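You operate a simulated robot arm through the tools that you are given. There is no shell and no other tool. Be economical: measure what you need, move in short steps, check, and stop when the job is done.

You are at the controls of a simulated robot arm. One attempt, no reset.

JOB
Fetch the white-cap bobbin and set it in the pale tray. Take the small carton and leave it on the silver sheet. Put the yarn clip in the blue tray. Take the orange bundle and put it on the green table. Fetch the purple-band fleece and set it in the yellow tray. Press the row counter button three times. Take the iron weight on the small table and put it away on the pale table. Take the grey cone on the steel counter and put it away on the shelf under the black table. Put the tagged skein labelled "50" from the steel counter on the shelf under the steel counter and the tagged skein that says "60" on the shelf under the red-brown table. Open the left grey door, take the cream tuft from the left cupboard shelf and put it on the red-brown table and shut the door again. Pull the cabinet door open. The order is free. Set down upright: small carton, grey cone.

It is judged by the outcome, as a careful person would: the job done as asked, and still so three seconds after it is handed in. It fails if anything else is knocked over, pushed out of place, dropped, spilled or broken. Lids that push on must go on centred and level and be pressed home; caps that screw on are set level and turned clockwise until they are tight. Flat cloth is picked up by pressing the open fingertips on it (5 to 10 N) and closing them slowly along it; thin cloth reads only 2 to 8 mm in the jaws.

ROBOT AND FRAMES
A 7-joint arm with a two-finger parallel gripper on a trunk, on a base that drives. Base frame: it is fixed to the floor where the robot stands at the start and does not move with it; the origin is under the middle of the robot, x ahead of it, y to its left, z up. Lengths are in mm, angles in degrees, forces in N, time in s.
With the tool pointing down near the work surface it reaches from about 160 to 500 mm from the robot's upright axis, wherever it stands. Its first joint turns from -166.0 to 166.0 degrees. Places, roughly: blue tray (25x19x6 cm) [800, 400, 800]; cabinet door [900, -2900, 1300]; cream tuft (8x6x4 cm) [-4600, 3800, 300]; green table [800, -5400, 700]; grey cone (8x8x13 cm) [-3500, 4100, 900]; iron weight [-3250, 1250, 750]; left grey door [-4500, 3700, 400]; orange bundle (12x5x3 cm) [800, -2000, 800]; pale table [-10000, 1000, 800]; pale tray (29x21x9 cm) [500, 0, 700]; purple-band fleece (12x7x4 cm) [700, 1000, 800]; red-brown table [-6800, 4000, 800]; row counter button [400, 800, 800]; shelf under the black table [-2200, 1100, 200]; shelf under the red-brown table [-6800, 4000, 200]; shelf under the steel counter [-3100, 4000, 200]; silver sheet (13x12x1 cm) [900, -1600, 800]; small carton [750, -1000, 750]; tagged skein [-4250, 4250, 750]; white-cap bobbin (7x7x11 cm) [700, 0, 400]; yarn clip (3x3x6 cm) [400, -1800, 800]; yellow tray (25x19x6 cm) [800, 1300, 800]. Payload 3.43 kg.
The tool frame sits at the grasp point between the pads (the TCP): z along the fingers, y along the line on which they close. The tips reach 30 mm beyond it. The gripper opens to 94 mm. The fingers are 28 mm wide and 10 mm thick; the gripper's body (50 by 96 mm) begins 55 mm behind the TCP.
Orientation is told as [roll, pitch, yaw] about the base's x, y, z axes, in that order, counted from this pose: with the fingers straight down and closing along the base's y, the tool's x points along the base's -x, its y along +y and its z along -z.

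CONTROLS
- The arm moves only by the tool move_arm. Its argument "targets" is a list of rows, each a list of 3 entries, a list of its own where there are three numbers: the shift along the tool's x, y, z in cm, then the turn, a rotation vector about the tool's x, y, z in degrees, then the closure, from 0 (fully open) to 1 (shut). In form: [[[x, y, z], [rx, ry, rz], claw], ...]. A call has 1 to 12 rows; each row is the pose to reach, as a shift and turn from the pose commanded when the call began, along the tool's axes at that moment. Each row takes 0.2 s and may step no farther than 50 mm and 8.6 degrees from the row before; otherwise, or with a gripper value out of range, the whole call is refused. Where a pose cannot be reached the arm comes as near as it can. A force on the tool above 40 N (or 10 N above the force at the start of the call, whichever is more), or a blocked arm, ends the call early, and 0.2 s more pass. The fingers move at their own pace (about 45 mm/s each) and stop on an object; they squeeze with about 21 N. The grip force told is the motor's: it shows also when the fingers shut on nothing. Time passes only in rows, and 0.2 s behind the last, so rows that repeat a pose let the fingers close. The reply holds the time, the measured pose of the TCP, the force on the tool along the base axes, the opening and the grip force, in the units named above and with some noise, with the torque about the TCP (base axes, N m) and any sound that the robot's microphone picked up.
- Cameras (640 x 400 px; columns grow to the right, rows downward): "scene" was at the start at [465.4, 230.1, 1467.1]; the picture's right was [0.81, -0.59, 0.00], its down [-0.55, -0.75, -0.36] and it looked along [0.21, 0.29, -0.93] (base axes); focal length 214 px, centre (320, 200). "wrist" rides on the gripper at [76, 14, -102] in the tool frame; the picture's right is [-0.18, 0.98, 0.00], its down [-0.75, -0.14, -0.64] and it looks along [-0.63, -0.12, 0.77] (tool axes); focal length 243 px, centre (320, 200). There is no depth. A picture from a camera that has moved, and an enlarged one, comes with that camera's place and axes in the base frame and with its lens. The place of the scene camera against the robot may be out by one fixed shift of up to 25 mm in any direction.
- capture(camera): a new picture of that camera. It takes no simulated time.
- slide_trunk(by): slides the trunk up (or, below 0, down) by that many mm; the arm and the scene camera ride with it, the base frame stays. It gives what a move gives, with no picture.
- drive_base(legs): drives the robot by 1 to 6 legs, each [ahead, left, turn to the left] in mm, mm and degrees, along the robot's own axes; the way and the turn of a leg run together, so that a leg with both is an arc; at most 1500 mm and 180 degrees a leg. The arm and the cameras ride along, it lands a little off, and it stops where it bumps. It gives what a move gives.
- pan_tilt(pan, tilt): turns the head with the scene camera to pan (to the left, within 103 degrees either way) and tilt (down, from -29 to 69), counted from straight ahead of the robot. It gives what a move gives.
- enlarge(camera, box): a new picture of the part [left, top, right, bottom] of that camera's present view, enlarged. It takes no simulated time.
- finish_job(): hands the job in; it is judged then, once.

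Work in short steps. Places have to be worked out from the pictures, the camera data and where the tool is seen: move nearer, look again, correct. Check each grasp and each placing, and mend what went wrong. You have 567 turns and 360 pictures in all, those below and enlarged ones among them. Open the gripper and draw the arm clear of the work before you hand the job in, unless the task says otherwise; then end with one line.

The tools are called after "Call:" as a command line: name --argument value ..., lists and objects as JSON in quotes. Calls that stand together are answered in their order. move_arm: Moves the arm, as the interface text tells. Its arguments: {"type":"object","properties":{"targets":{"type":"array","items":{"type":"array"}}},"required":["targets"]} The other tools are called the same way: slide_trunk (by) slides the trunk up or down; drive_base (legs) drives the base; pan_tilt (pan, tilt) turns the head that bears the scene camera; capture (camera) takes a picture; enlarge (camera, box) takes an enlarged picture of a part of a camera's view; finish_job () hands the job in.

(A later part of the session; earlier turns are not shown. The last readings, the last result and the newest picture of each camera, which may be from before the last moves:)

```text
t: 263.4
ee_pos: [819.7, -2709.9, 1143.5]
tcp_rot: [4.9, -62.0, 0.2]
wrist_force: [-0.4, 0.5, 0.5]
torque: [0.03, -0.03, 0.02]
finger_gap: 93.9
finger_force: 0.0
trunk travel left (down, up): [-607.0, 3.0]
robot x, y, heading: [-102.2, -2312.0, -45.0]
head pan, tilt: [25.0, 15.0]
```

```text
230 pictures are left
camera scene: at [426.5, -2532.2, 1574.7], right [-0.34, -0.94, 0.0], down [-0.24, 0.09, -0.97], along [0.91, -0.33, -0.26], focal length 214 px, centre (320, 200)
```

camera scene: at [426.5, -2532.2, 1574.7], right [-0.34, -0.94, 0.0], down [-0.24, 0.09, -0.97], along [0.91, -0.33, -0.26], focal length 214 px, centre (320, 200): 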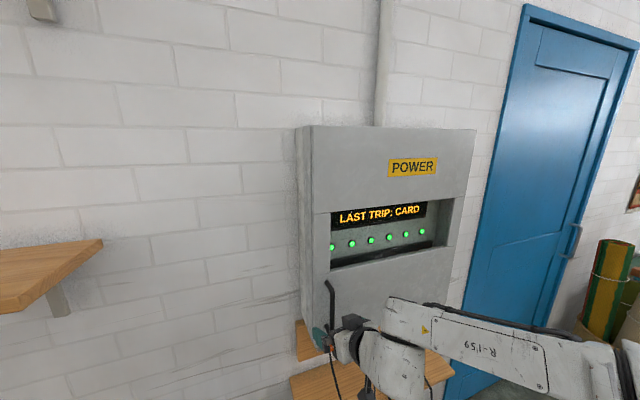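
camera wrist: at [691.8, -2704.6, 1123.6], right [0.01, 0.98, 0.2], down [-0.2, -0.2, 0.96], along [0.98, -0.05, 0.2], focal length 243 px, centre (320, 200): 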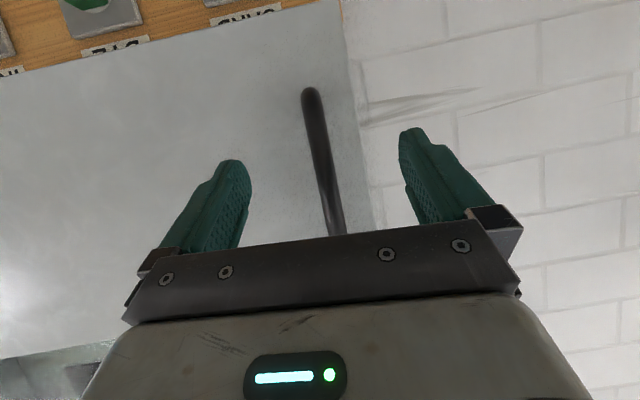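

Bar is at (863, −2706). Drive 45 mm further in +x and check.

Call:
drive_base --legs '[[30, 34, 0]]'

Call:
capture --camera "wrist"

Call:
enlarge --camera "scene" --box '[260, 230, 460, 355]'

```text
t: 264.3
ee_pos: [851.7, -2711.1, 1140.9]
tcp_rot: [4.8, -61.8, -0.3]
wrist_force: [-2.6, 0.3, 0.3]
torque: [-0.04, -0.02, -0.1]
finger_gap: 93.5
finger_force: 0.0
trunk travel left (down, up): [-607.0, 3.0]
robot x, y, heading: [-67.3, -2308.1, -45.0]
head pan, tilt: [25.0, 15.0]
stopped in leg 1: the force on the tool passed its limit at 370 N (the readings are from after the stop); the commanded pose is now the measured one
```

```text
229 pictures are left
camera wrist: at [722.7, -2705.2, 1123.2], right [0.02, 0.98, 0.2], down [-0.2, -0.2, 0.96], along [0.98, -0.05, 0.19], focal length 243 px, centre (320, 200)
```

wrist: 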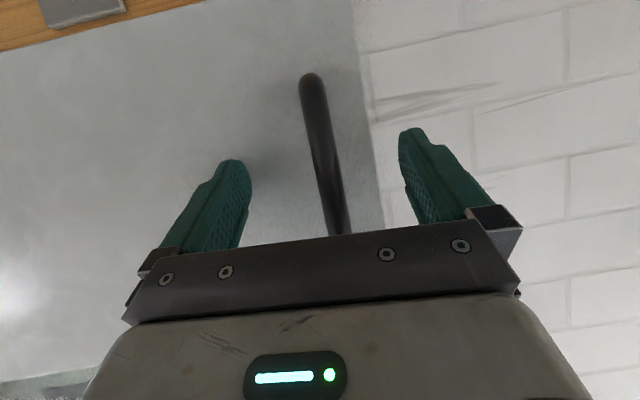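

```text
3.20 times, centred on (360, 292) of scene
camera zoom: at [459.7, -2531.1, 1574.7], right [-0.35, -0.94, 0.0], down [-0.24, 0.09, -0.97], along [0.91, -0.33, -0.26], focal length 686 px, centre (192, -96)
```

zoom: 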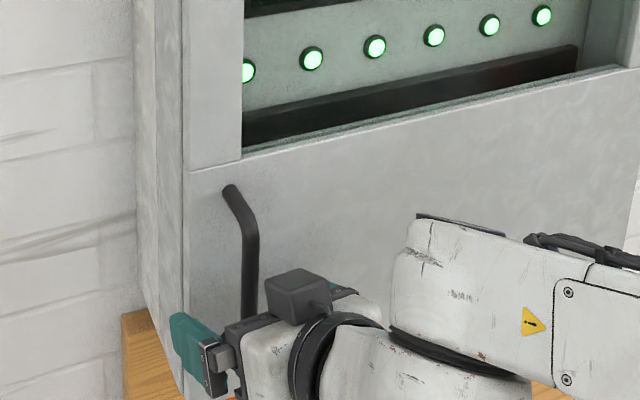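

The fingertip touched the door face, so the handle bar is already between the fingers. Back off 3 mm and close.

Call:
move_arm --targets '[[[0, 0, -0.4], [0, 0, 0], 0], [[0, 0, -0.4], [0, 0, 0], 0.5], [[0, 0, -0.4], [0, 0, 0], 0.8], [[0, 0, -0.4], [0, 0, 0], 1], [[0, 0, -0.4], [0, 0, 0], 1], [[0, 0, -0.4], [0, 0, 0], 1], [[0, 0, -0.4], [0, 0, 0], 1]]'

Call:
capture --camera "wrist"

```text
t: 265.9
ee_pos: [846.8, -2705.1, 1143.3]
tcp_rot: [5.2, -61.7, 0.1]
wrist_force: [-10.1, 22.3, 0.0]
torque: [-0.36, -0.22, 0.05]
finger_gap: 17.3
finger_force: 40.6
trunk travel left (down, up): [-607.0, 3.0]
robot x, y, heading: [-69.1, -2313.1, -45.2]
head pan, tilt: [25.0, 15.0]
```

```text
227 pictures are left
camera wrist: at [719.1, -2700.1, 1125.1], right [0.01, 0.98, 0.2], down [-0.2, -0.2, 0.96], along [0.98, -0.05, 0.19], focal length 243 px, centre (320, 200)
```

wrist: 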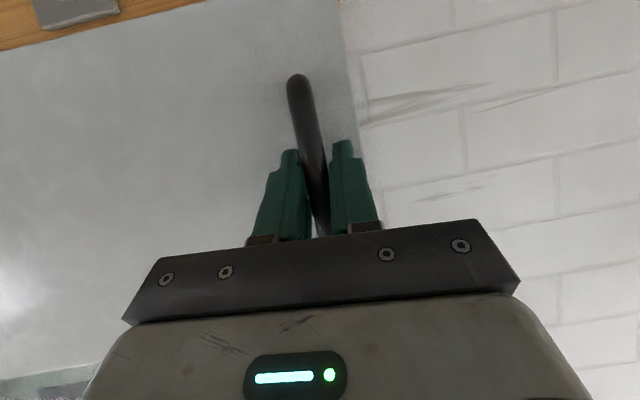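

Handle gripped. Pull open by rotating the base about the hinge (≈(890, −3160)): first 5°.

Call:
drive_base --legs '[[7.5, -111, 5]]'

Call:
capture --camera "scene"

```text
t: 267.1
ee_pos: [808.3, -2709.9, 1142.5]
tcp_rot: [5.0, -61.7, 5.2]
wrist_force: [-4.9, 25.9, -1.5]
torque: [-0.46, -0.19, -0.03]
finger_gap: 17.1
finger_force: 44.7
trunk travel left (down, up): [-607.0, 3.0]
robot x, y, heading: [-138.0, -2397.9, -40.2]
head pan, tilt: [25.0, 15.0]
```

```text
226 pictures are left
camera scene: at [406.0, -2568.1, 1574.9], right [-0.26, -0.97, 0.0], down [-0.25, 0.07, -0.97], along [0.93, -0.25, -0.26], focal length 214 px, centre (320, 200)
```

scene: 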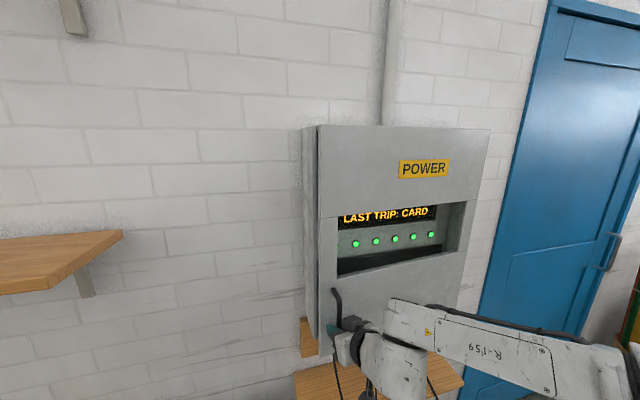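

The door is opening cleanly. Continue with 2×10°.

Call:
drive_base --legs '[[15, -223, 10], [15, -223, 10]]'

Call:
capture --camera "scene"

```text
t: 270.1
ee_pos: [660.0, -2768.2, 1143.1]
tcp_rot: [5.2, -61.8, 25.3]
wrist_force: [-7.8, 11.3, 2.9]
torque: [-0.19, -0.31, -0.01]
finger_gap: 17.3
finger_force: 45.4
trunk travel left (down, up): [-607.0, 3.0]
robot x, y, heading: [-335.6, -2801.3, -19.7]
head pan, tilt: [25.0, 15.0]
```

```text
225 pictures are left
camera scene: at [228.8, -2771.0, 1574.9], right [0.09, -1.0, 0.0], down [-0.26, -0.02, -0.97], along [0.96, 0.08, -0.26], focal length 214 px, centre (320, 200)
```

scene: 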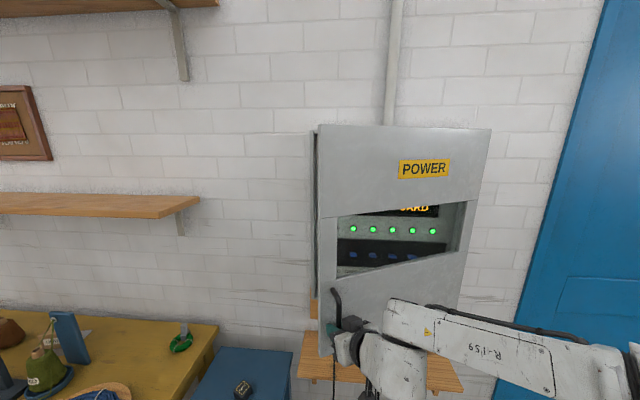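

Continue opening another 40°.

Call:
drive_base --legs '[[15, -223, 10], [15, -223, 10], [15, -223, 10], [15, -223, 10]]'

Call:
capture --camera "scene"

```text
t: 275.7
ee_pos: [462.2, -3005.7, 1143.0]
tcp_rot: [5.3, -61.7, 65.4]
wrist_force: [-22.8, 8.6, 0.1]
torque: [0.12, -0.41, -0.01]
finger_gap: 17.1
finger_force: 44.9
trunk travel left (down, up): [-607.0, 3.0]
robot x, y, heading: [-279.0, -3673.2, 20.2]
head pan, tilt: [25.0, 15.0]
```

```text
224 pictures are left
camera scene: at [127.6, -3281.5, 1574.9], right [0.71, -0.71, 0.0], down [-0.18, -0.18, -0.97], along [0.68, 0.68, -0.26], focal length 214 px, centre (320, 200)
```

scene: 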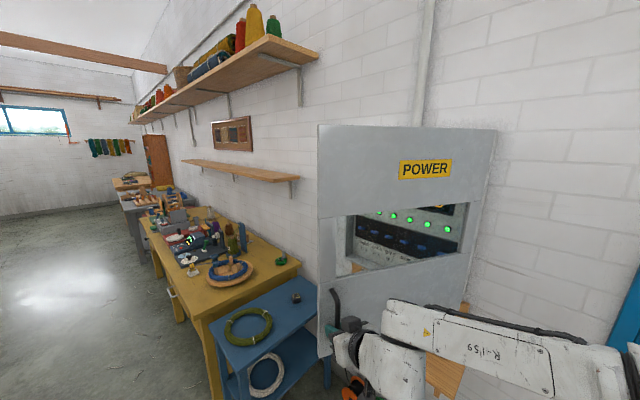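

Call:
drive_base --legs '[[15, -223, 10], [15, -223, 10]]'

Call:
capture --camera "scene"

```text
t: 278.7
ee_pos: [433.9, -3167.9, 1143.4]
tcp_rot: [5.9, -61.8, 85.6]
wrist_force: [-36.5, 0.2, -2.2]
torque: [0.18, -0.46, 0.02]
finger_gap: 17.1
finger_force: 45.0
trunk travel left (down, up): [-607.0, 3.0]
robot x, y, heading: [-27.2, -4045.5, 40.0]
head pan, tilt: [25.0, 15.0]
```

```text
223 pictures are left
camera scene: at [214.9, -3537.3, 1574.9], right [0.9, -0.43, 0.0], down [-0.11, -0.23, -0.97], along [0.41, 0.87, -0.26], focal length 214 px, centre (320, 200)
```

scene: 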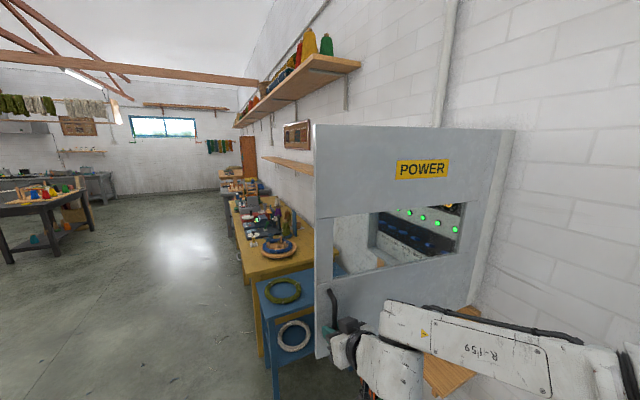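

Door is open ~85°. Release the handle and retract along the tool.

Call:
move_arm --targets '[[[0, 0, 0], [0, 0, 0], 0.7], [[0, 0, 0], [0, 0, 0], 0.2], [[0, 0, 0], [0, 0, 0], 0], [[0, 0, 0], [0, 0, 0], 0], [[0, 0, -3], [0, 0, 0], 0], [[0, 0, -6], [0, 0, 0], 0], [[0, 0, -9], [0, 0, 0], 0], [[0, 0, -12], [0, 0, 0], 0]]'

Call:
capture --camera "scene"

```text
t: 280.5
ee_pos: [436.3, -3272.6, 1198.4]
tcp_rot: [6.0, -61.9, 85.5]
wrist_force: [-0.5, 0.6, 0.5]
torque: [-0.01, -0.01, 0.0]
finger_gap: 94.1
finger_force: 0.1
trunk travel left (down, up): [-607.0, 3.0]
robot x, y, heading: [-25.1, -4044.4, 39.8]
head pan, tilt: [25.0, 15.0]
```

```text
222 pictures are left
camera scene: at [216.6, -3537.4, 1574.7], right [0.9, -0.43, 0.0], down [-0.11, -0.23, -0.97], along [0.41, 0.87, -0.26], focal length 214 px, centre (320, 200)
```

scene: 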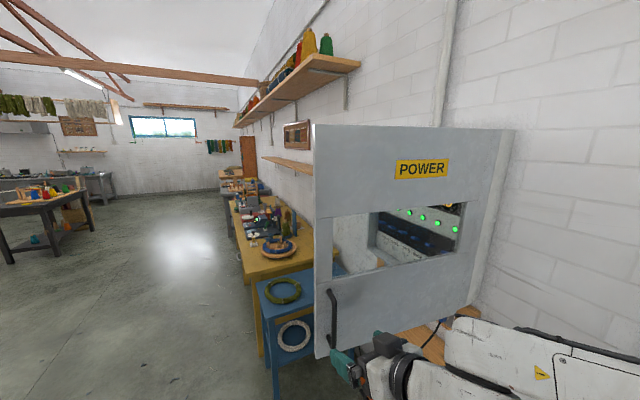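

The cabinet door stays open. Next the yarn clip: move clear of the door, turn to heading 0 and set the tool pointing down.

Call:
drive_base --legs '[[-268, 225, 0], [0, 0, -40]]'

Call:
move_arm --targets '[[[1.9, 1.6, -1.2], [3, 5.7, 4.4], 0], [[3.7, 3.2, -2.4], [6, 11.3, 8.8], 0], [[5.6, 4.8, -3.6], [8.9, 17, 13.3], 0], [[7.4, 6.4, -4.8], [11.9, 22.6, 17.7], 0], [[9.3, 8, -6], [14.9, 28.3, 22.1], 0], [[11.1, 9.6, -7.1], [17.9, 34, 26.5], 0], [[13, 11.2, -8.3], [20.9, 39.6, 30.9], 0], [[14.8, 12.8, -9.5], [23.8, 45.3, 35.4], 0], [[16.7, 14.4, -10.7], [26.8, 50.9, 39.8], 0], [[18.5, 16, -11.9], [29.8, 56.6, 44.2], 0]]'

Call:
pan_tilt --pan 40 --tilt 30

Call:
capture --camera "scene"

```text
t: 284.7
ee_pos: [472.7, -3745.7, 1197.9]
tcp_rot: [6.1, -61.8, 45.9]
wrist_force: [-0.1, 0.8, 0.2]
torque: [0.01, -0.03, 0.0]
finger_gap: 94.2
finger_force: 0.1
trunk travel left (down, up): [-607.0, 3.0]
robot x, y, heading: [-376.2, -4045.2, 0.2]
head pan, tilt: [25.0, 15.0]
```

```text
t: 286.9
ee_pos: [224.2, -3791.4, 1098.3]
tcp_rot: [-0.3, 0.4, 0.3]
wrist_force: [-0.4, 0.0, 0.3]
torque: [-0.02, -0.03, 0.03]
finger_gap: 94.2
finger_force: 0.1
trunk travel left (down, up): [-607.0, 3.0]
robot x, y, heading: [-374.3, -4041.6, 0.4]
head pan, tilt: [25.0, 15.0]
```

```text
t: 287.6
ee_pos: [224.4, -3792.3, 1099.0]
tcp_rot: [0.0, 0.3, 0.4]
wrist_force: [0.6, -0.3, -0.2]
torque: [0.01, 0.0, 0.01]
finger_gap: 93.7
finger_force: 0.1
trunk travel left (down, up): [-607.0, 3.0]
robot x, y, heading: [-377.9, -4043.2, 0.4]
head pan, tilt: [40.0, 30.0]
```

```text
221 pictures are left
camera scene: at [123.0, -3799.5, 1550.6], right [0.65, -0.76, 0.0], down [-0.38, -0.32, -0.87], along [0.66, 0.56, -0.5], focal length 214 px, centre (320, 200)
```

scene: 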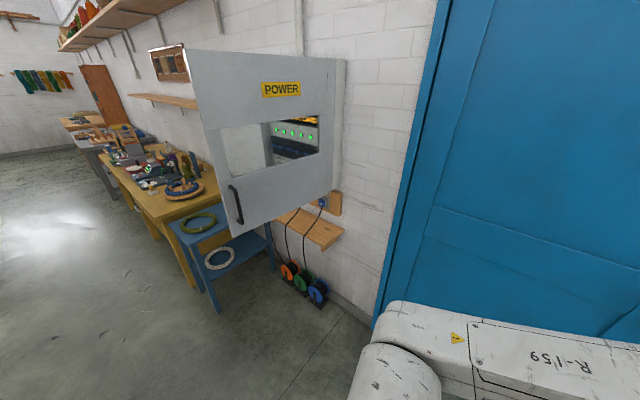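

Going back past the open door, I must keep the elbow clear: back up to x≈−780, go to y≈−2063, lower the trunk, then come in.

Call:
drive_base --legs '[[-400, 0, 0], [0, 1400, 0], [0, 580, 0]]'

Call:
slide_trunk --by -150

Call:
drive_base --legs '[[500, 0, 0]]'

Call:
capture --camera "wrist"

Call:
pan_tilt --pan 0 --tilt 50

Call:
capture --camera "scene"

```text
t: 299.6
ee_pos: [-187.4, -1808.0, 1099.3]
tcp_rot: [-0.2, 0.1, 0.4]
wrist_force: [0.8, 0.3, -1.0]
torque: [0.03, 0.0, 0.01]
finger_gap: 94.1
finger_force: 0.1
trunk travel left (down, up): [-607.0, 3.0]
robot x, y, heading: [-795.8, -2060.0, 0.2]
head pan, tilt: [40.0, 30.0]
```

```text
t: 301.4
ee_pos: [-187.8, -1806.9, 950.9]
tcp_rot: [0.0, 0.2, 0.4]
wrist_force: [0.1, -0.9, -0.6]
torque: [0.01, 0.01, 0.02]
finger_gap: 94.0
finger_force: 0.1
trunk travel left (down, up): [-457.0, 153.0]
robot x, y, heading: [-786.7, -2060.9, 0.4]
head pan, tilt: [40.0, 30.0]
```

```text
t: 304.4
ee_pos: [317.8, -1806.3, 949.4]
tcp_rot: [-0.1, 0.3, 0.3]
wrist_force: [0.6, 1.0, -0.7]
torque: [-0.03, -0.01, 0.02]
finger_gap: 94.2
finger_force: 0.0
trunk travel left (down, up): [-457.0, 153.0]
robot x, y, heading: [-282.1, -2058.0, 0.2]
head pan, tilt: [40.0, 30.0]
```

```text
220 pictures are left
camera wrist: at [242.2, -1792.0, 1052.3], right [0.18, 0.98, 0.0], down [0.76, -0.14, 0.64], along [0.63, -0.12, -0.77], focal length 243 px, centre (320, 200)
```

wrist: 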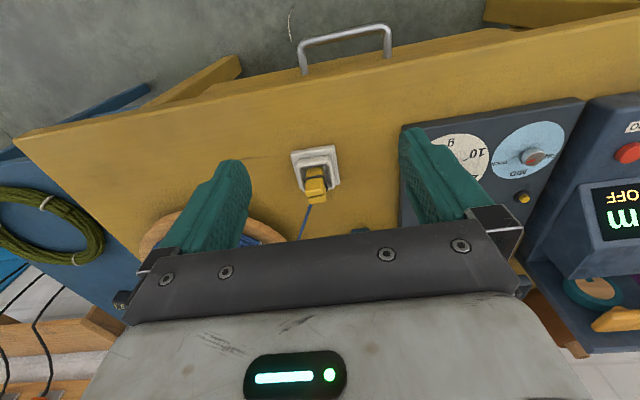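

```text
t: 305.4
ee_pos: [317.6, -1805.4, 950.3]
tcp_rot: [0.0, 0.2, 0.2]
wrist_force: [0.6, -0.6, 0.8]
torque: [-0.01, -0.04, 0.0]
finger_gap: 94.1
finger_force: 0.1
trunk travel left (down, up): [-457.0, 153.0]
robot x, y, heading: [-285.8, -2057.5, 0.3]
head pan, tilt: [0.0, 50.0]
```

```text
219 pictures are left
camera scene: at [225.0, -1871.1, 1371.0], right [0.0, -1.0, 0.0], down [-0.77, 0.0, -0.64], along [0.64, 0.0, -0.77], focal length 214 px, centre (320, 200)
```

scene: 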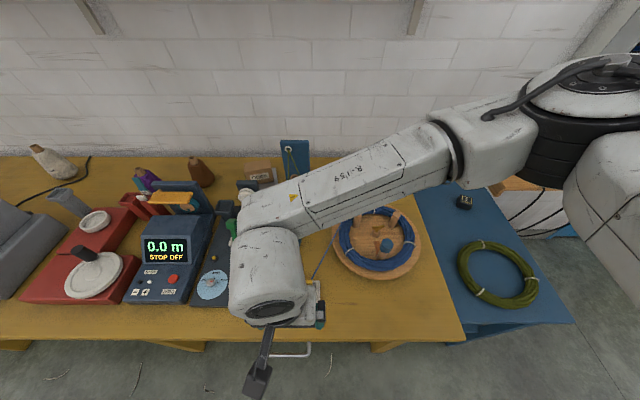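

Call:
enlarge --camera "wrist" --box '[240, 120, 400, 240]'

```text
3.33 times, centred on (320, 180) of wrist
camera zoom: at [242.3, -1792.0, 1052.3], right [0.18, 0.98, 0.0], down [0.76, -0.14, 0.64], along [0.63, -0.12, -0.77], focal length 809 px, centre (320, 267)
```

zoom: 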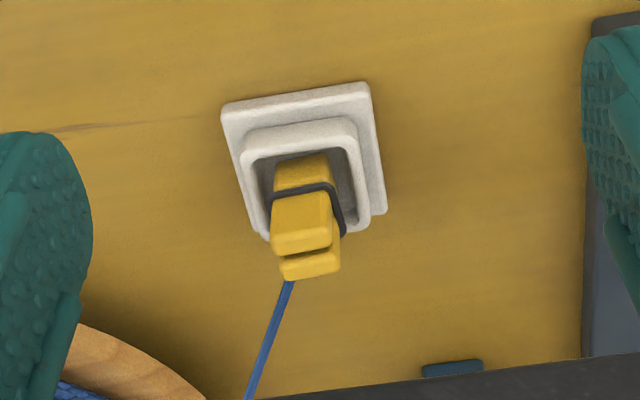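

The yellow clip stands in a white socket at about (410, −1829) with a blue yarn in its jaws. Position over it and lower part way.

Call:
drive_base --legs '[[92, -23, 0]]'

Call:
slide_trunk --by -50

Call:
capture --camera "wrist"

Call:
capture --camera "scene"

```text
t: 306.6
ee_pos: [411.5, -1830.0, 950.2]
tcp_rot: [0.0, 0.3, 0.1]
wrist_force: [0.0, -0.3, -0.3]
torque: [-0.03, 0.01, -0.01]
finger_gap: 94.0
finger_force: 0.1
trunk travel left (down, up): [-457.0, 153.0]
robot x, y, heading: [-190.4, -2083.6, -0.0]
head pan, tilt: [0.0, 50.0]
```

```text
t: 307.5
ee_pos: [411.3, -1829.4, 898.6]
tcp_rot: [-0.1, 0.3, 0.2]
wrist_force: [-0.1, 0.0, -0.2]
torque: [-0.01, 0.04, 0.02]
finger_gap: 94.0
finger_force: 0.0
trunk travel left (down, up): [-407.0, 203.0]
robot x, y, heading: [-190.0, -2084.7, -0.0]
head pan, tilt: [0.0, 50.0]
```

```text
217 pictures are left
camera wrist: at [335.2, -1815.9, 1002.3], right [0.18, 0.98, 0.0], down [0.76, -0.14, 0.64], along [0.63, -0.12, -0.77], focal length 243 px, centre (320, 200)
```

wrist: 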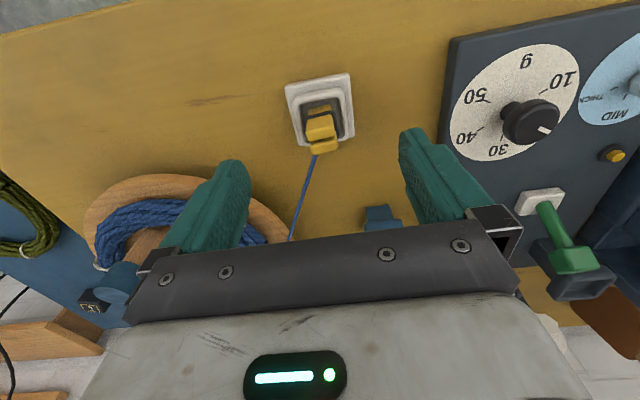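

```text
216 pictures are left
camera scene: at [317.8, -1895.0, 1321.0], right [0.0, -1.0, 0.0], down [-0.77, 0.0, -0.64], along [0.64, 0.0, -0.77], focal length 214 px, centre (320, 200)
```

scene: 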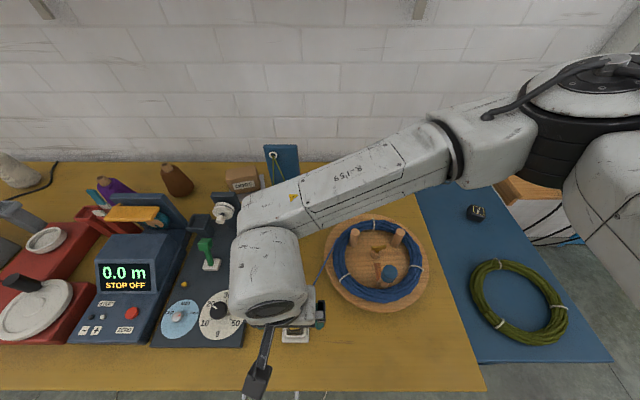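

Aligned. Lower 60 mm with the arm, then close.

Call:
move_arm --targets '[[[0.2, 0, 2], [0, 0, 0], 0], [[0.2, 0, 4], [0, 0, 0], 0], [[0.2, 0, 5.2], [0, 0, 0], 0], [[0.2, 0, 6], [0, 0, 0], 0]]'

Call:
enlarge --camera "wrist" --box '[200, 100, 440, 260]'

```text
t: 308.5
ee_pos: [409.9, -1830.7, 839.8]
tcp_rot: [-0.1, 0.1, 0.3]
wrist_force: [0.3, 0.4, -0.5]
torque: [0.02, 0.0, -0.01]
finger_gap: 94.1
finger_force: 0.2
trunk travel left (down, up): [-407.0, 203.0]
robot x, y, heading: [-192.6, -2081.7, -0.0]
head pan, tilt: [0.0, 50.0]
```

```text
2.50 times, centred on (320, 180) of wrist
camera zoom: at [333.3, -1815.8, 941.8], right [0.18, 0.98, 0.0], down [0.76, -0.14, 0.64], along [0.63, -0.12, -0.77], focal length 606 px, centre (320, 250)
```

zoom: 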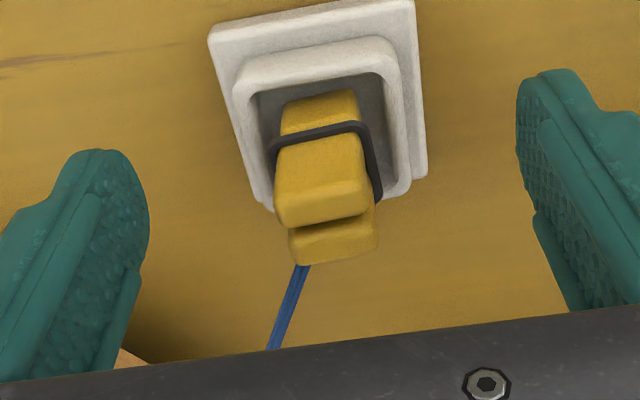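

Call:
move_arm --targets '[[[0, 0, 0], [0, 0, 0], 0.5], [[0, 0, 0], [0, 0, 0], 0.8], [[0, 0, 0], [0, 0, 0], 1], [[0, 0, 0], [0, 0, 0], 1], [[0, 0, 0], [0, 0, 0], 1]]'

Call:
move_arm --targets '[[[0, 0, -1], [0, 0, 0], 1], [[0, 0, -2], [0, 0, 0], 1], [[0, 0, -3], [0, 0, 0], 1], [[0, 0, -4.5], [0, 0, 0], 1]]'

Call:
capture --camera "wrist"

Call:
capture --camera "scene"

```text
t: 309.7
ee_pos: [409.6, -1830.7, 838.8]
tcp_rot: [-0.1, 0.2, 0.2]
wrist_force: [-0.6, 0.0, 0.9]
torque: [-0.02, 0.03, -0.01]
finger_gap: 21.0
finger_force: 21.0
trunk travel left (down, up): [-407.0, 203.0]
robot x, y, heading: [-191.6, -2079.1, 0.4]
head pan, tilt: [0.0, 50.0]
```

```text
t: 310.7
ee_pos: [409.1, -1830.4, 884.0]
tcp_rot: [-0.1, 0.3, 0.3]
wrist_force: [0.3, -0.2, -0.6]
torque: [0.03, -0.01, -0.01]
finger_gap: 20.8
finger_force: 21.1
trunk travel left (down, up): [-407.0, 203.0]
robot x, y, heading: [-191.4, -2084.3, -0.1]
head pan, tilt: [0.0, 50.0]
```

```text
214 pictures are left
camera wrist: at [333.0, -1815.6, 987.3], right [0.18, 0.98, 0.0], down [0.76, -0.14, 0.64], along [0.63, -0.12, -0.77], focal length 243 px, centre (320, 200)
```

wrist: 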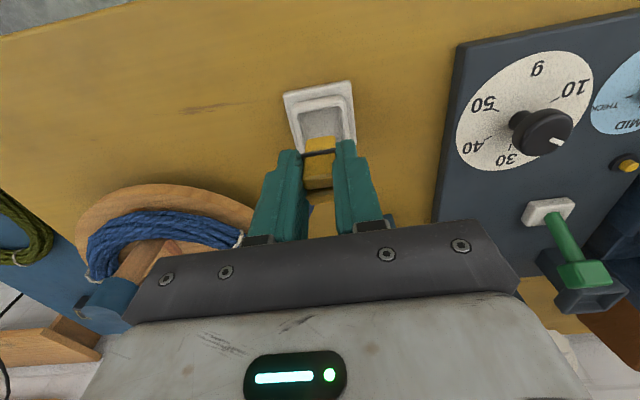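

```text
213 pictures are left
camera scene: at [317.8, -1895.0, 1320.9], right [0.0, -1.0, 0.0], down [-0.77, 0.0, -0.64], along [0.64, 0.0, -0.77], focal length 214 px, centre (320, 200)
```

scene: 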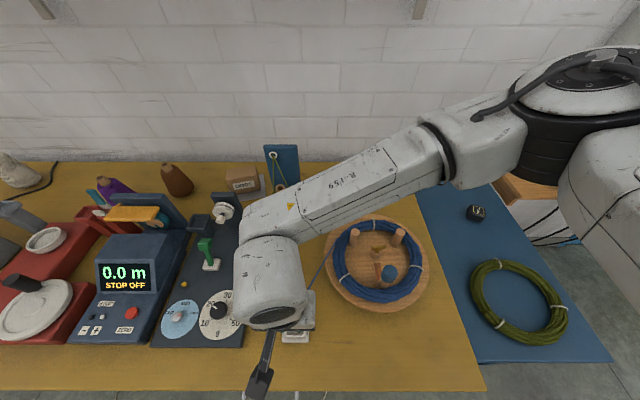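

The clip came out of its socket. Back away slowly and check what the yarn does.

Call:
slide_trunk --by 60

Call:
drive_base --legs '[[-200, 0, 0]]'

Call:
capture --camera "wrist"

Call:
capture --camera "scene"

```text
t: 311.7
ee_pos: [408.3, -1830.4, 944.7]
tcp_rot: [-0.2, 0.2, 0.2]
wrist_force: [0.4, -0.5, -1.0]
torque: [0.0, 0.01, -0.02]
finger_gap: 20.6
finger_force: 21.2
trunk travel left (down, up): [-467.0, 143.0]
robot x, y, heading: [-192.6, -2080.9, 0.0]
head pan, tilt: [0.0, 50.0]
```

```text
t: 313.3
ee_pos: [205.6, -1829.3, 944.2]
tcp_rot: [-0.1, 0.2, 0.3]
wrist_force: [1.2, -0.1, -1.6]
torque: [0.01, -0.02, 0.0]
finger_gap: 20.9
finger_force: 21.3
trunk travel left (down, up): [-467.0, 143.0]
robot x, y, heading: [-394.5, -2084.1, 0.3]
head pan, tilt: [0.0, 50.0]
```

```text
212 pictures are left
camera wrist: at [129.7, -1815.3, 1047.1], right [0.18, 0.98, 0.0], down [0.76, -0.14, 0.64], along [0.63, -0.12, -0.77], focal length 243 px, centre (320, 200)
```

wrist: 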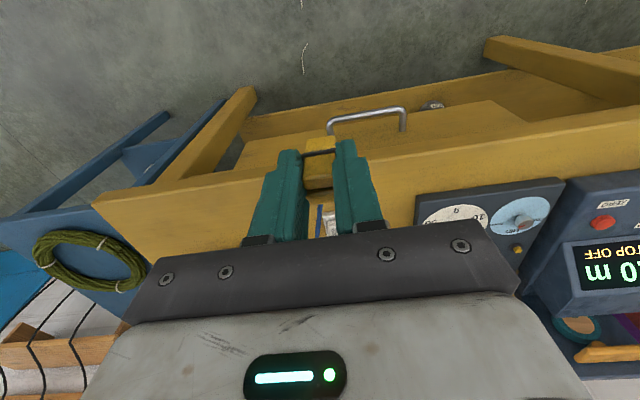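

```text
211 pictures are left
camera scene: at [114.6, -1894.7, 1380.9], right [0.0, -1.0, 0.0], down [-0.77, 0.0, -0.64], along [0.64, 0.0, -0.77], focal length 214 px, centre (320, 200)
```

scene: 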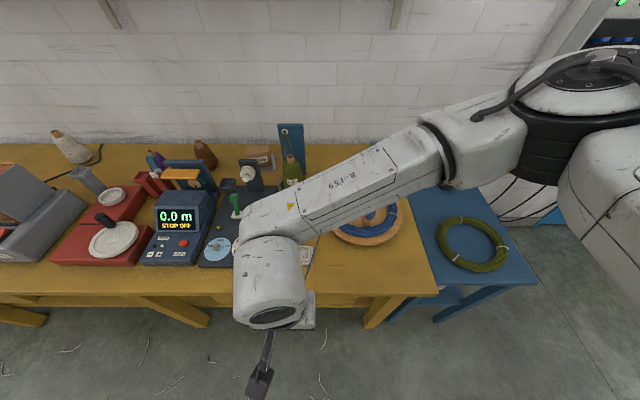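

Call:
enlarge --camera "scene" --box '[240, 180, 440, 340]'

Call:
enlarge --camera "wrist" --box '[240, 110, 420, 250]'

```text
2.50 times, centred on (340, 260) of scene
camera zoom: at [114.6, -1894.7, 1380.9], right [0.0, -1.0, 0.0], down [-0.77, 0.0, -0.64], along [0.64, 0.0, -0.77], focal length 536 px, centre (270, 50)
```

zoom: 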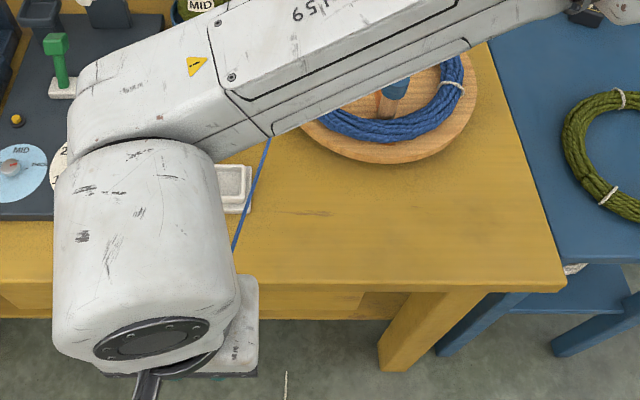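

```text
2.86 times, centred on (330, 180) of wrist
camera zoom: at [129.7, -1815.3, 1047.1], right [0.18, 0.98, 0.0], down [0.76, -0.14, 0.64], along [0.63, -0.12, -0.77], focal length 693 px, centre (291, 257)
```

zoom: 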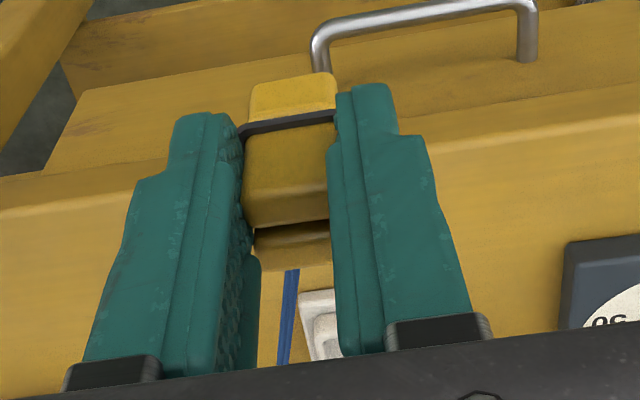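

The yarn is still attached and pays out from the coil. I'll carry it gently along the front, watching the force, in stages.

Call:
drive_base --legs '[[0, 300, 0]]'

Call:
pan_tilt --pan -20 --tilt 45

Call:
capture --camera "scene"

Call:
capture --camera "wrist"

```text
t: 315.3
ee_pos: [201.8, -1528.8, 943.8]
tcp_rot: [0.0, 0.1, 0.6]
wrist_force: [-0.2, -0.1, 0.1]
torque: [0.02, 0.0, 0.02]
finger_gap: 20.7
finger_force: 20.6
trunk travel left (down, up): [-467.0, 143.0]
robot x, y, heading: [-396.7, -1784.2, 0.6]
head pan, tilt: [0.0, 50.0]
```

```text
t: 316.1
ee_pos: [202.7, -1527.0, 944.6]
tcp_rot: [-0.2, 0.2, 0.7]
wrist_force: [0.5, 0.0, -0.3]
torque: [0.0, -0.01, 0.01]
finger_gap: 20.7
finger_force: 21.2
trunk travel left (down, up): [-467.0, 143.0]
robot x, y, heading: [-396.1, -1783.7, 0.6]
head pan, tilt: [-20.0, 45.0]
```

```text
208 pictures are left
camera scene: at [111.1, -1621.9, 1387.9], right [-0.33, -0.94, 0.0], down [-0.67, 0.24, -0.71], along [0.67, -0.24, -0.71], focal length 214 px, centre (320, 200)
```

scene: 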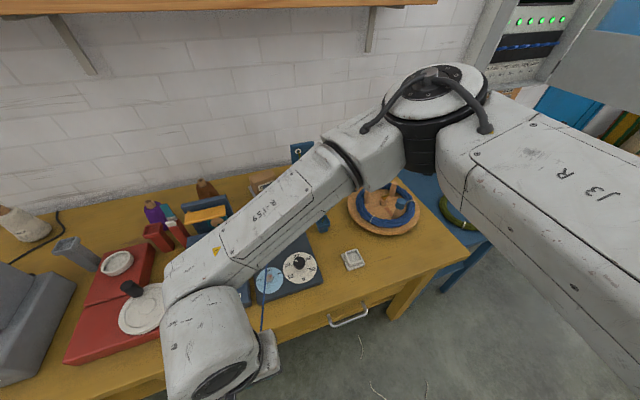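

```text
207 pictures are left
camera wrist: at [126.2, -1514.6, 1047.2], right [0.17, 0.98, 0.0], down [0.76, -0.13, 0.64], along [0.63, -0.11, -0.77], focal length 243 px, centre (320, 200)
```

wrist: 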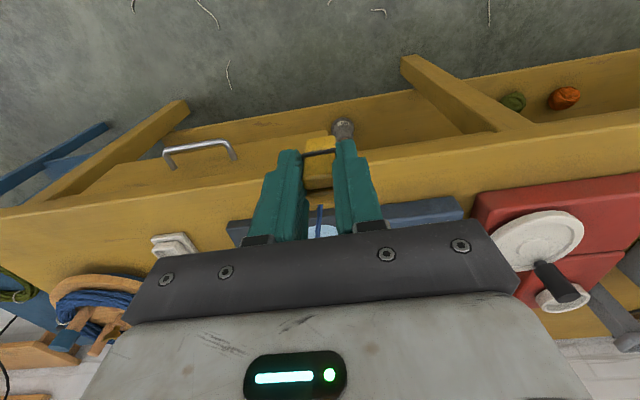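

Call:
enlarge --camera "scene" --box '[200, 140, 440, 340]'

```text
2.00 times, centred on (320, 240) of scene
camera zoom: at [111.1, -1621.9, 1387.9], right [-0.33, -0.94, 0.0], down [-0.67, 0.24, -0.71], along [0.67, -0.24, -0.71], focal length 429 px, centre (320, 120)
```

zoom: 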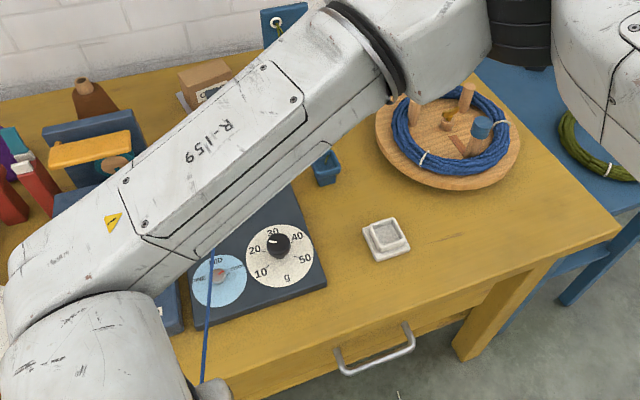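

Call:
drive_base --legs '[[-250, 0, 0]]'

Call:
pan_tilt --pan 10 --tilt 45

Call:
capture --camera "scene"

Call:
capture --camera "wrist"

```text
t: 318.0
ee_pos: [-47.7, -1529.0, 945.0]
tcp_rot: [-0.1, 0.2, 0.7]
wrist_force: [0.1, -0.1, -0.4]
torque: [0.01, 0.01, 0.02]
finger_gap: 20.6
finger_force: 21.1
trunk travel left (down, up): [-467.0, 143.0]
robot x, y, heading: [-647.3, -1783.5, 0.4]
head pan, tilt: [-20.0, 45.0]
```

```text
t: 318.9
ee_pos: [-48.0, -1529.0, 945.1]
tcp_rot: [-0.1, 0.2, 0.7]
wrist_force: [0.6, 0.5, 0.3]
torque: [-0.02, -0.02, 0.01]
finger_gap: 20.5
finger_force: 21.4
trunk travel left (down, up): [-467.0, 143.0]
robot x, y, heading: [-647.2, -1788.2, 0.3]
head pan, tilt: [10.0, 45.0]
```

```text
205 pictures are left
camera scene: at [-136.4, -1581.6, 1387.9], right [0.18, -0.98, 0.0], down [-0.7, -0.13, -0.71], along [0.69, 0.13, -0.71], focal length 214 px, centre (320, 200)
```

scene: 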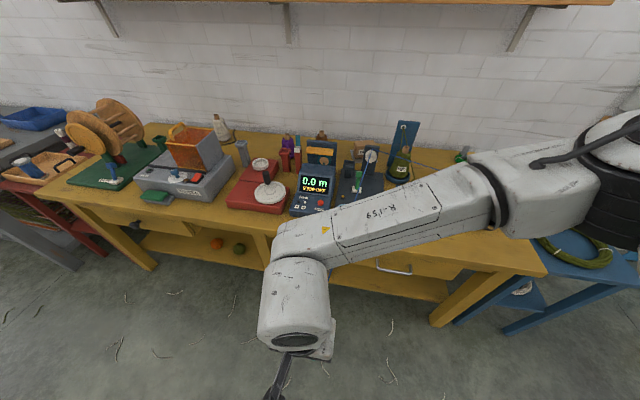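

```text
204 pictures are left
camera wrist: at [-124.7, -1516.2, 1047.2], right [0.17, 0.99, 0.0], down [0.76, -0.13, 0.64], along [0.63, -0.11, -0.77], focal length 243 px, centre (320, 200)
```

wrist: 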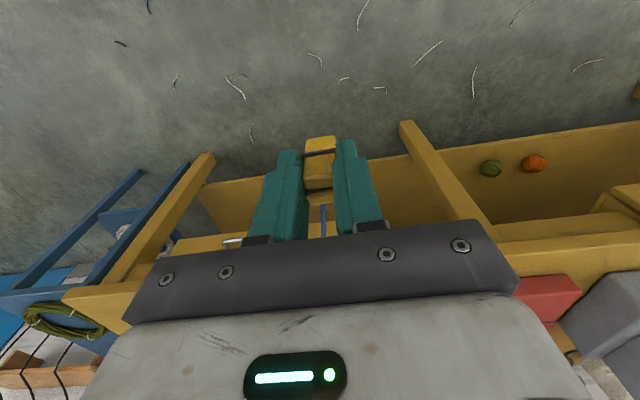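

Call:
enlarge --camera "scene" --box '[290, 100, 490, 225]'

```text
3.20 times, centred on (390, 162) of scene
camera zoom: at [-136.4, -1581.6, 1387.9], right [0.18, -0.98, 0.0], down [-0.7, -0.13, -0.71], along [0.69, 0.13, -0.71], focal length 686 px, centre (96, 320)
```

zoom: 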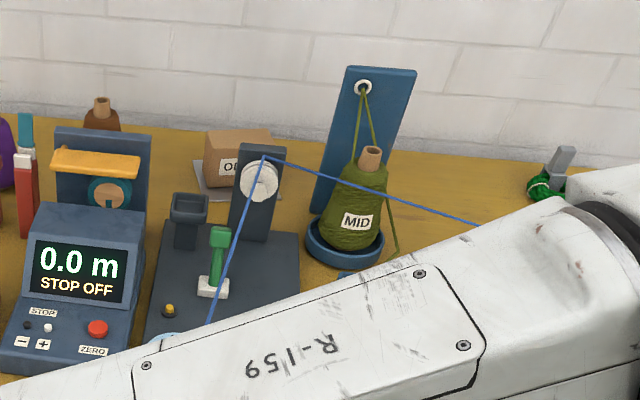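

The yarn now runs coil → pulley → clip and pays out with no noticeable pull. I'll continue along the front in stages, checking that nothing moves.

Call:
drive_base --legs '[[0, 900, 0]]'

Call:
pan_tilt --pan -35 --tilt 35

Call:
capture --camera "scene"

```text
t: 323.6
ee_pos: [-59.2, -629.6, 945.1]
tcp_rot: [-0.1, 0.2, 0.8]
wrist_force: [0.8, 0.3, -0.3]
torque: [-0.01, 0.0, 0.0]
finger_gap: 20.8
finger_force: 20.7
trunk travel left (down, up): [-467.0, 143.0]
robot x, y, heading: [-655.8, -885.6, 0.9]
head pan, tilt: [10.0, 45.0]
```

```text
t: 324.8
ee_pos: [-59.8, -628.9, 945.1]
tcp_rot: [-0.1, 0.3, 0.9]
wrist_force: [0.2, 0.2, 0.2]
torque: [-0.03, -0.01, 0.0]
finger_gap: 20.7
finger_force: 21.3
trunk travel left (down, up): [-467.0, 143.0]
robot x, y, heading: [-652.4, -889.4, 0.7]
head pan, tilt: [-35.0, 35.0]
```

```text
202 pictures are left
camera scene: at [-154.1, -746.6, 1402.7], right [-0.56, -0.83, 0.0], down [-0.47, 0.32, -0.82], along [0.68, -0.46, -0.57], focal length 214 px, centre (320, 200)
```

scene: 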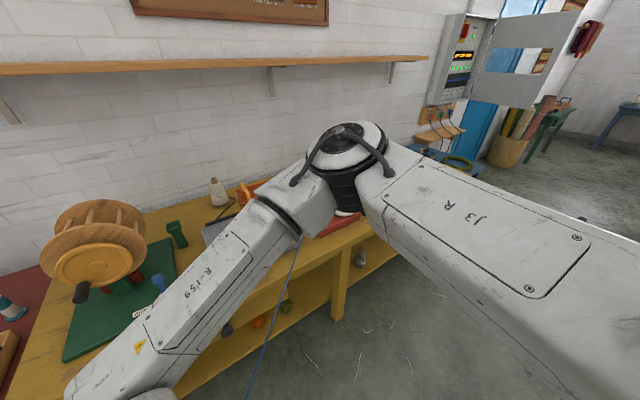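

No pull, nothing disturbed. Continue to the blue tray.

Call:
drive_base --legs '[[0, 1027, 0]]'

Call:
slide_trunk --by 60

Call:
drive_base --legs '[[450, 0, 0]]'

Call:
capture --camera "wrist"

Call:
pan_tilt --pan 30 --tilt 50

Call:
capture --camera "scene"

Call:
pan_tilt --pan -40 --tilt 40

Call:
capture --camera "scene"

```text
t: 330.1
ee_pos: [-75.2, 402.1, 944.8]
tcp_rot: [-0.1, 0.2, 1.0]
wrist_force: [0.0, 0.4, -0.4]
torque: [-0.04, 0.02, 0.0]
finger_gap: 21.0
finger_force: 20.7
trunk travel left (down, up): [-467.0, 143.0]
robot x, y, heading: [-669.0, 145.1, 0.8]
head pan, tilt: [-35.0, 35.0]
```

```text
t: 331.1
ee_pos: [-74.8, 401.8, 1004.0]
tcp_rot: [-0.2, 0.2, 1.0]
wrist_force: [-0.5, -0.3, -0.2]
torque: [-0.01, -0.02, -0.01]
finger_gap: 20.7
finger_force: 20.8
trunk travel left (down, up): [-527.0, 83.0]
robot x, y, heading: [-674.8, 140.2, 0.9]
head pan, tilt: [-35.0, 35.0]
```

```text
t: 333.8
ee_pos: [378.8, 409.9, 1003.9]
tcp_rot: [-0.2, 0.3, 1.1]
wrist_force: [0.0, -0.3, -0.7]
torque: [0.0, 0.02, 0.0]
finger_gap: 20.8
finger_force: 21.3
trunk travel left (down, up): [-527.0, 83.0]
robot x, y, heading: [-218.8, 151.8, 0.7]
head pan, tilt: [-35.0, 35.0]
```

```text
201 pictures are left
camera wrist: at [302.1, 422.8, 1107.2], right [0.17, 0.99, 0.0], down [0.76, -0.13, 0.64], along [0.63, -0.11, -0.77], focal length 243 px, centre (320, 200)
```

wrist: 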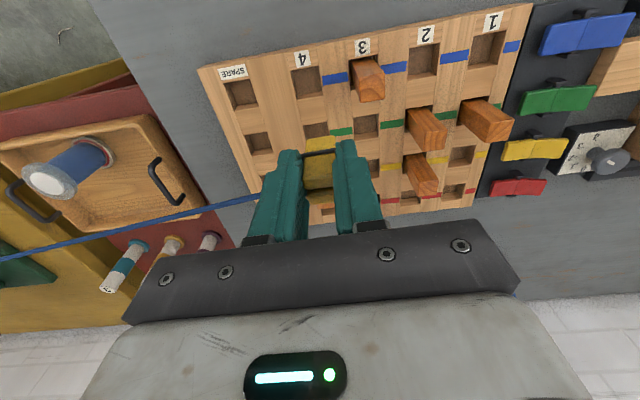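

```text
t: 335.2
ee_pos: [378.6, 410.9, 1003.7]
tcp_rot: [0.0, 0.2, 1.1]
wrist_force: [0.5, -0.4, -0.9]
torque: [-0.02, 0.0, -0.03]
finger_gap: 20.7
finger_force: 21.3
trunk travel left (down, up): [-527.0, 83.0]
robot x, y, heading: [-218.7, 150.5, 0.9]
head pan, tilt: [30.0, 50.0]
```

```text
200 pictures are left
camera scene: at [277.0, 381.6, 1441.0], right [0.51, -0.86, 0.0], down [-0.66, -0.39, -0.64], along [0.55, 0.33, -0.77], focal length 214 px, centre (320, 200)
```

scene: 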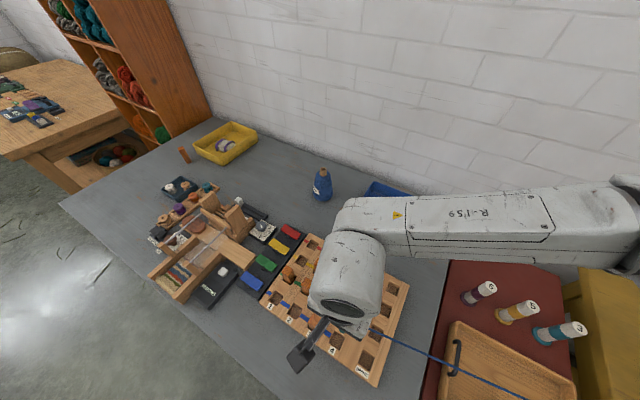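

```text
t: 336.6
ee_pos: [377.5, 410.0, 1004.0]
tcp_rot: [-0.1, 0.1, 1.0]
wrist_force: [-0.8, 0.0, -0.2]
torque: [0.0, 0.04, 0.0]
finger_gap: 20.9
finger_force: 20.7
trunk travel left (down, up): [-527.0, 83.0]
robot x, y, heading: [-219.5, 152.2, 1.2]
head pan, tilt: [-40.0, 40.0]
```

```text
199 pictures are left
camera scene: at [277.0, 288.5, 1455.2], right [-0.63, -0.78, 0.0], down [-0.5, 0.4, -0.77], along [0.6, -0.48, -0.64], focal length 214 px, centre (320, 200)
```

scene: 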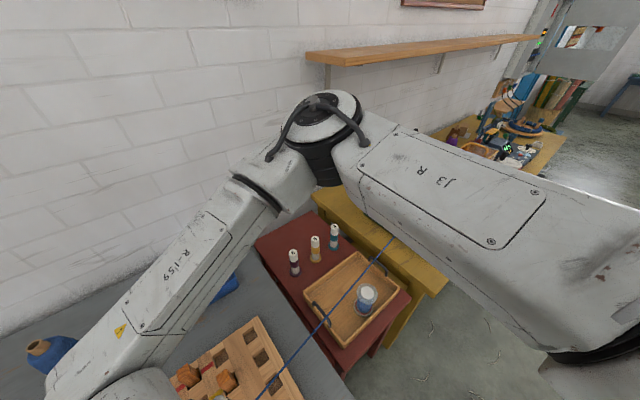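

The yarn just hangs in the air over the tray. Blue tray centre ≈ (830, 400). Drive ahead 240 and extend the arm 197 mm.

Call:
drive_base --legs '[[240, 0, 0]]'

Call:
move_arm --targets '[[[-4, 0, 0], [0, 0, 0], 1], [[-8, -0.2, 0], [0, 0, 0], 1], [[-12, -0.4, 0], [0, 0, 0], 1], [[-16, -0.6, 0], [0, 0, 0], 1], [[-19.7, -0.8, 0], [0, 0, 0], 1]]'

Call:
capture --camera "wrist"

Call:
capture --camera "scene"

Call:
pan_tilt --pan 30 --tilt 50

Call:
capture --camera "scene"

```text
t: 338.1
ee_pos: [560.6, 411.0, 1004.5]
tcp_rot: [0.0, 0.2, 0.8]
wrist_force: [1.3, 0.3, 0.4]
torque: [-0.02, 0.04, 0.0]
finger_gap: 20.8
finger_force: 20.9
trunk travel left (down, up): [-527.0, 83.0]
robot x, y, heading: [-38.5, 151.7, 1.1]
head pan, tilt: [-40.0, 40.0]
stopped in leg 1: the robot was blocked; the commanded pose is now the measured one
```

```text
t: 339.3
ee_pos: [756.9, 404.7, 1004.2]
tcp_rot: [-0.1, 0.0, 0.9]
wrist_force: [-0.3, -0.5, -0.9]
torque: [0.0, 0.02, 0.0]
finger_gap: 20.5
finger_force: 20.6
trunk travel left (down, up): [-527.0, 83.0]
robot x, y, heading: [-36.8, 152.0, 0.9]
head pan, tilt: [-40.0, 40.0]
```

```text
198 pictures are left
camera wrist: at [680.9, 417.6, 1106.0], right [0.17, 0.99, 0.0], down [0.76, -0.13, 0.64], along [0.63, -0.11, -0.77], focal length 243 px, centre (320, 200)
```

wrist: 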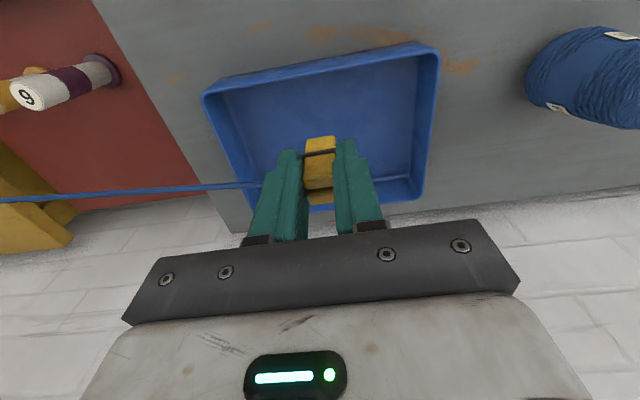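

```text
197 pictures are left
camera scene: at [456.4, 289.0, 1455.2], right [-0.63, -0.78, 0.0], down [-0.5, 0.41, -0.77], along [0.59, -0.48, -0.64], focal length 214 px, centre (320, 200)
```

scene: 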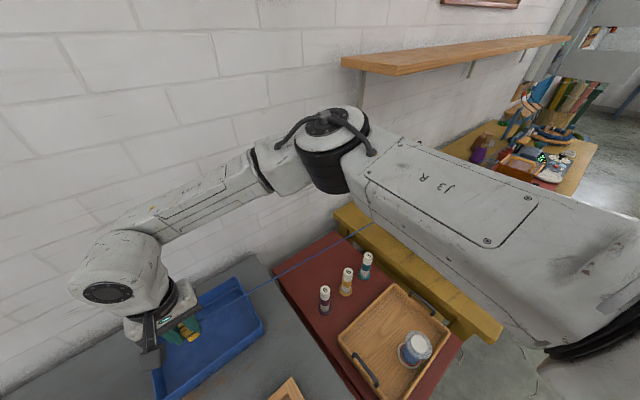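

```text
t: 340.8
ee_pos: [757.3, 404.8, 1004.5]
tcp_rot: [-0.1, 0.1, 0.8]
wrist_force: [0.7, 0.2, 0.1]
torque: [-0.02, 0.01, 0.02]
finger_gap: 20.7
finger_force: 21.5
trunk travel left (down, up): [-527.0, 83.0]
robot x, y, heading: [-40.2, 152.3, 0.9]
head pan, tilt: [30.0, 50.0]
```

```text
196 pictures are left
camera scene: at [456.6, 382.1, 1441.0], right [0.51, -0.86, 0.0], down [-0.66, -0.39, -0.64], along [0.55, 0.33, -0.77], focal length 214 px, centre (320, 200)
```

scene: 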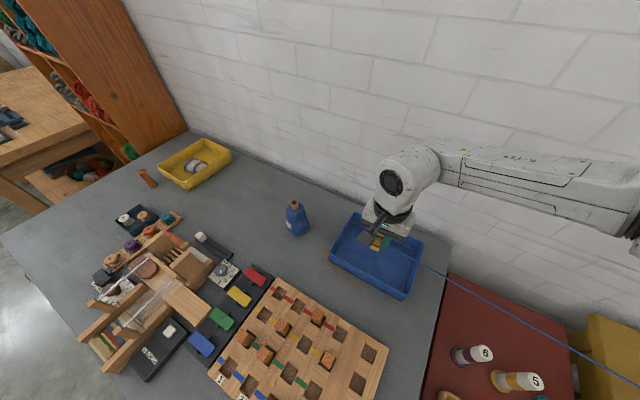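

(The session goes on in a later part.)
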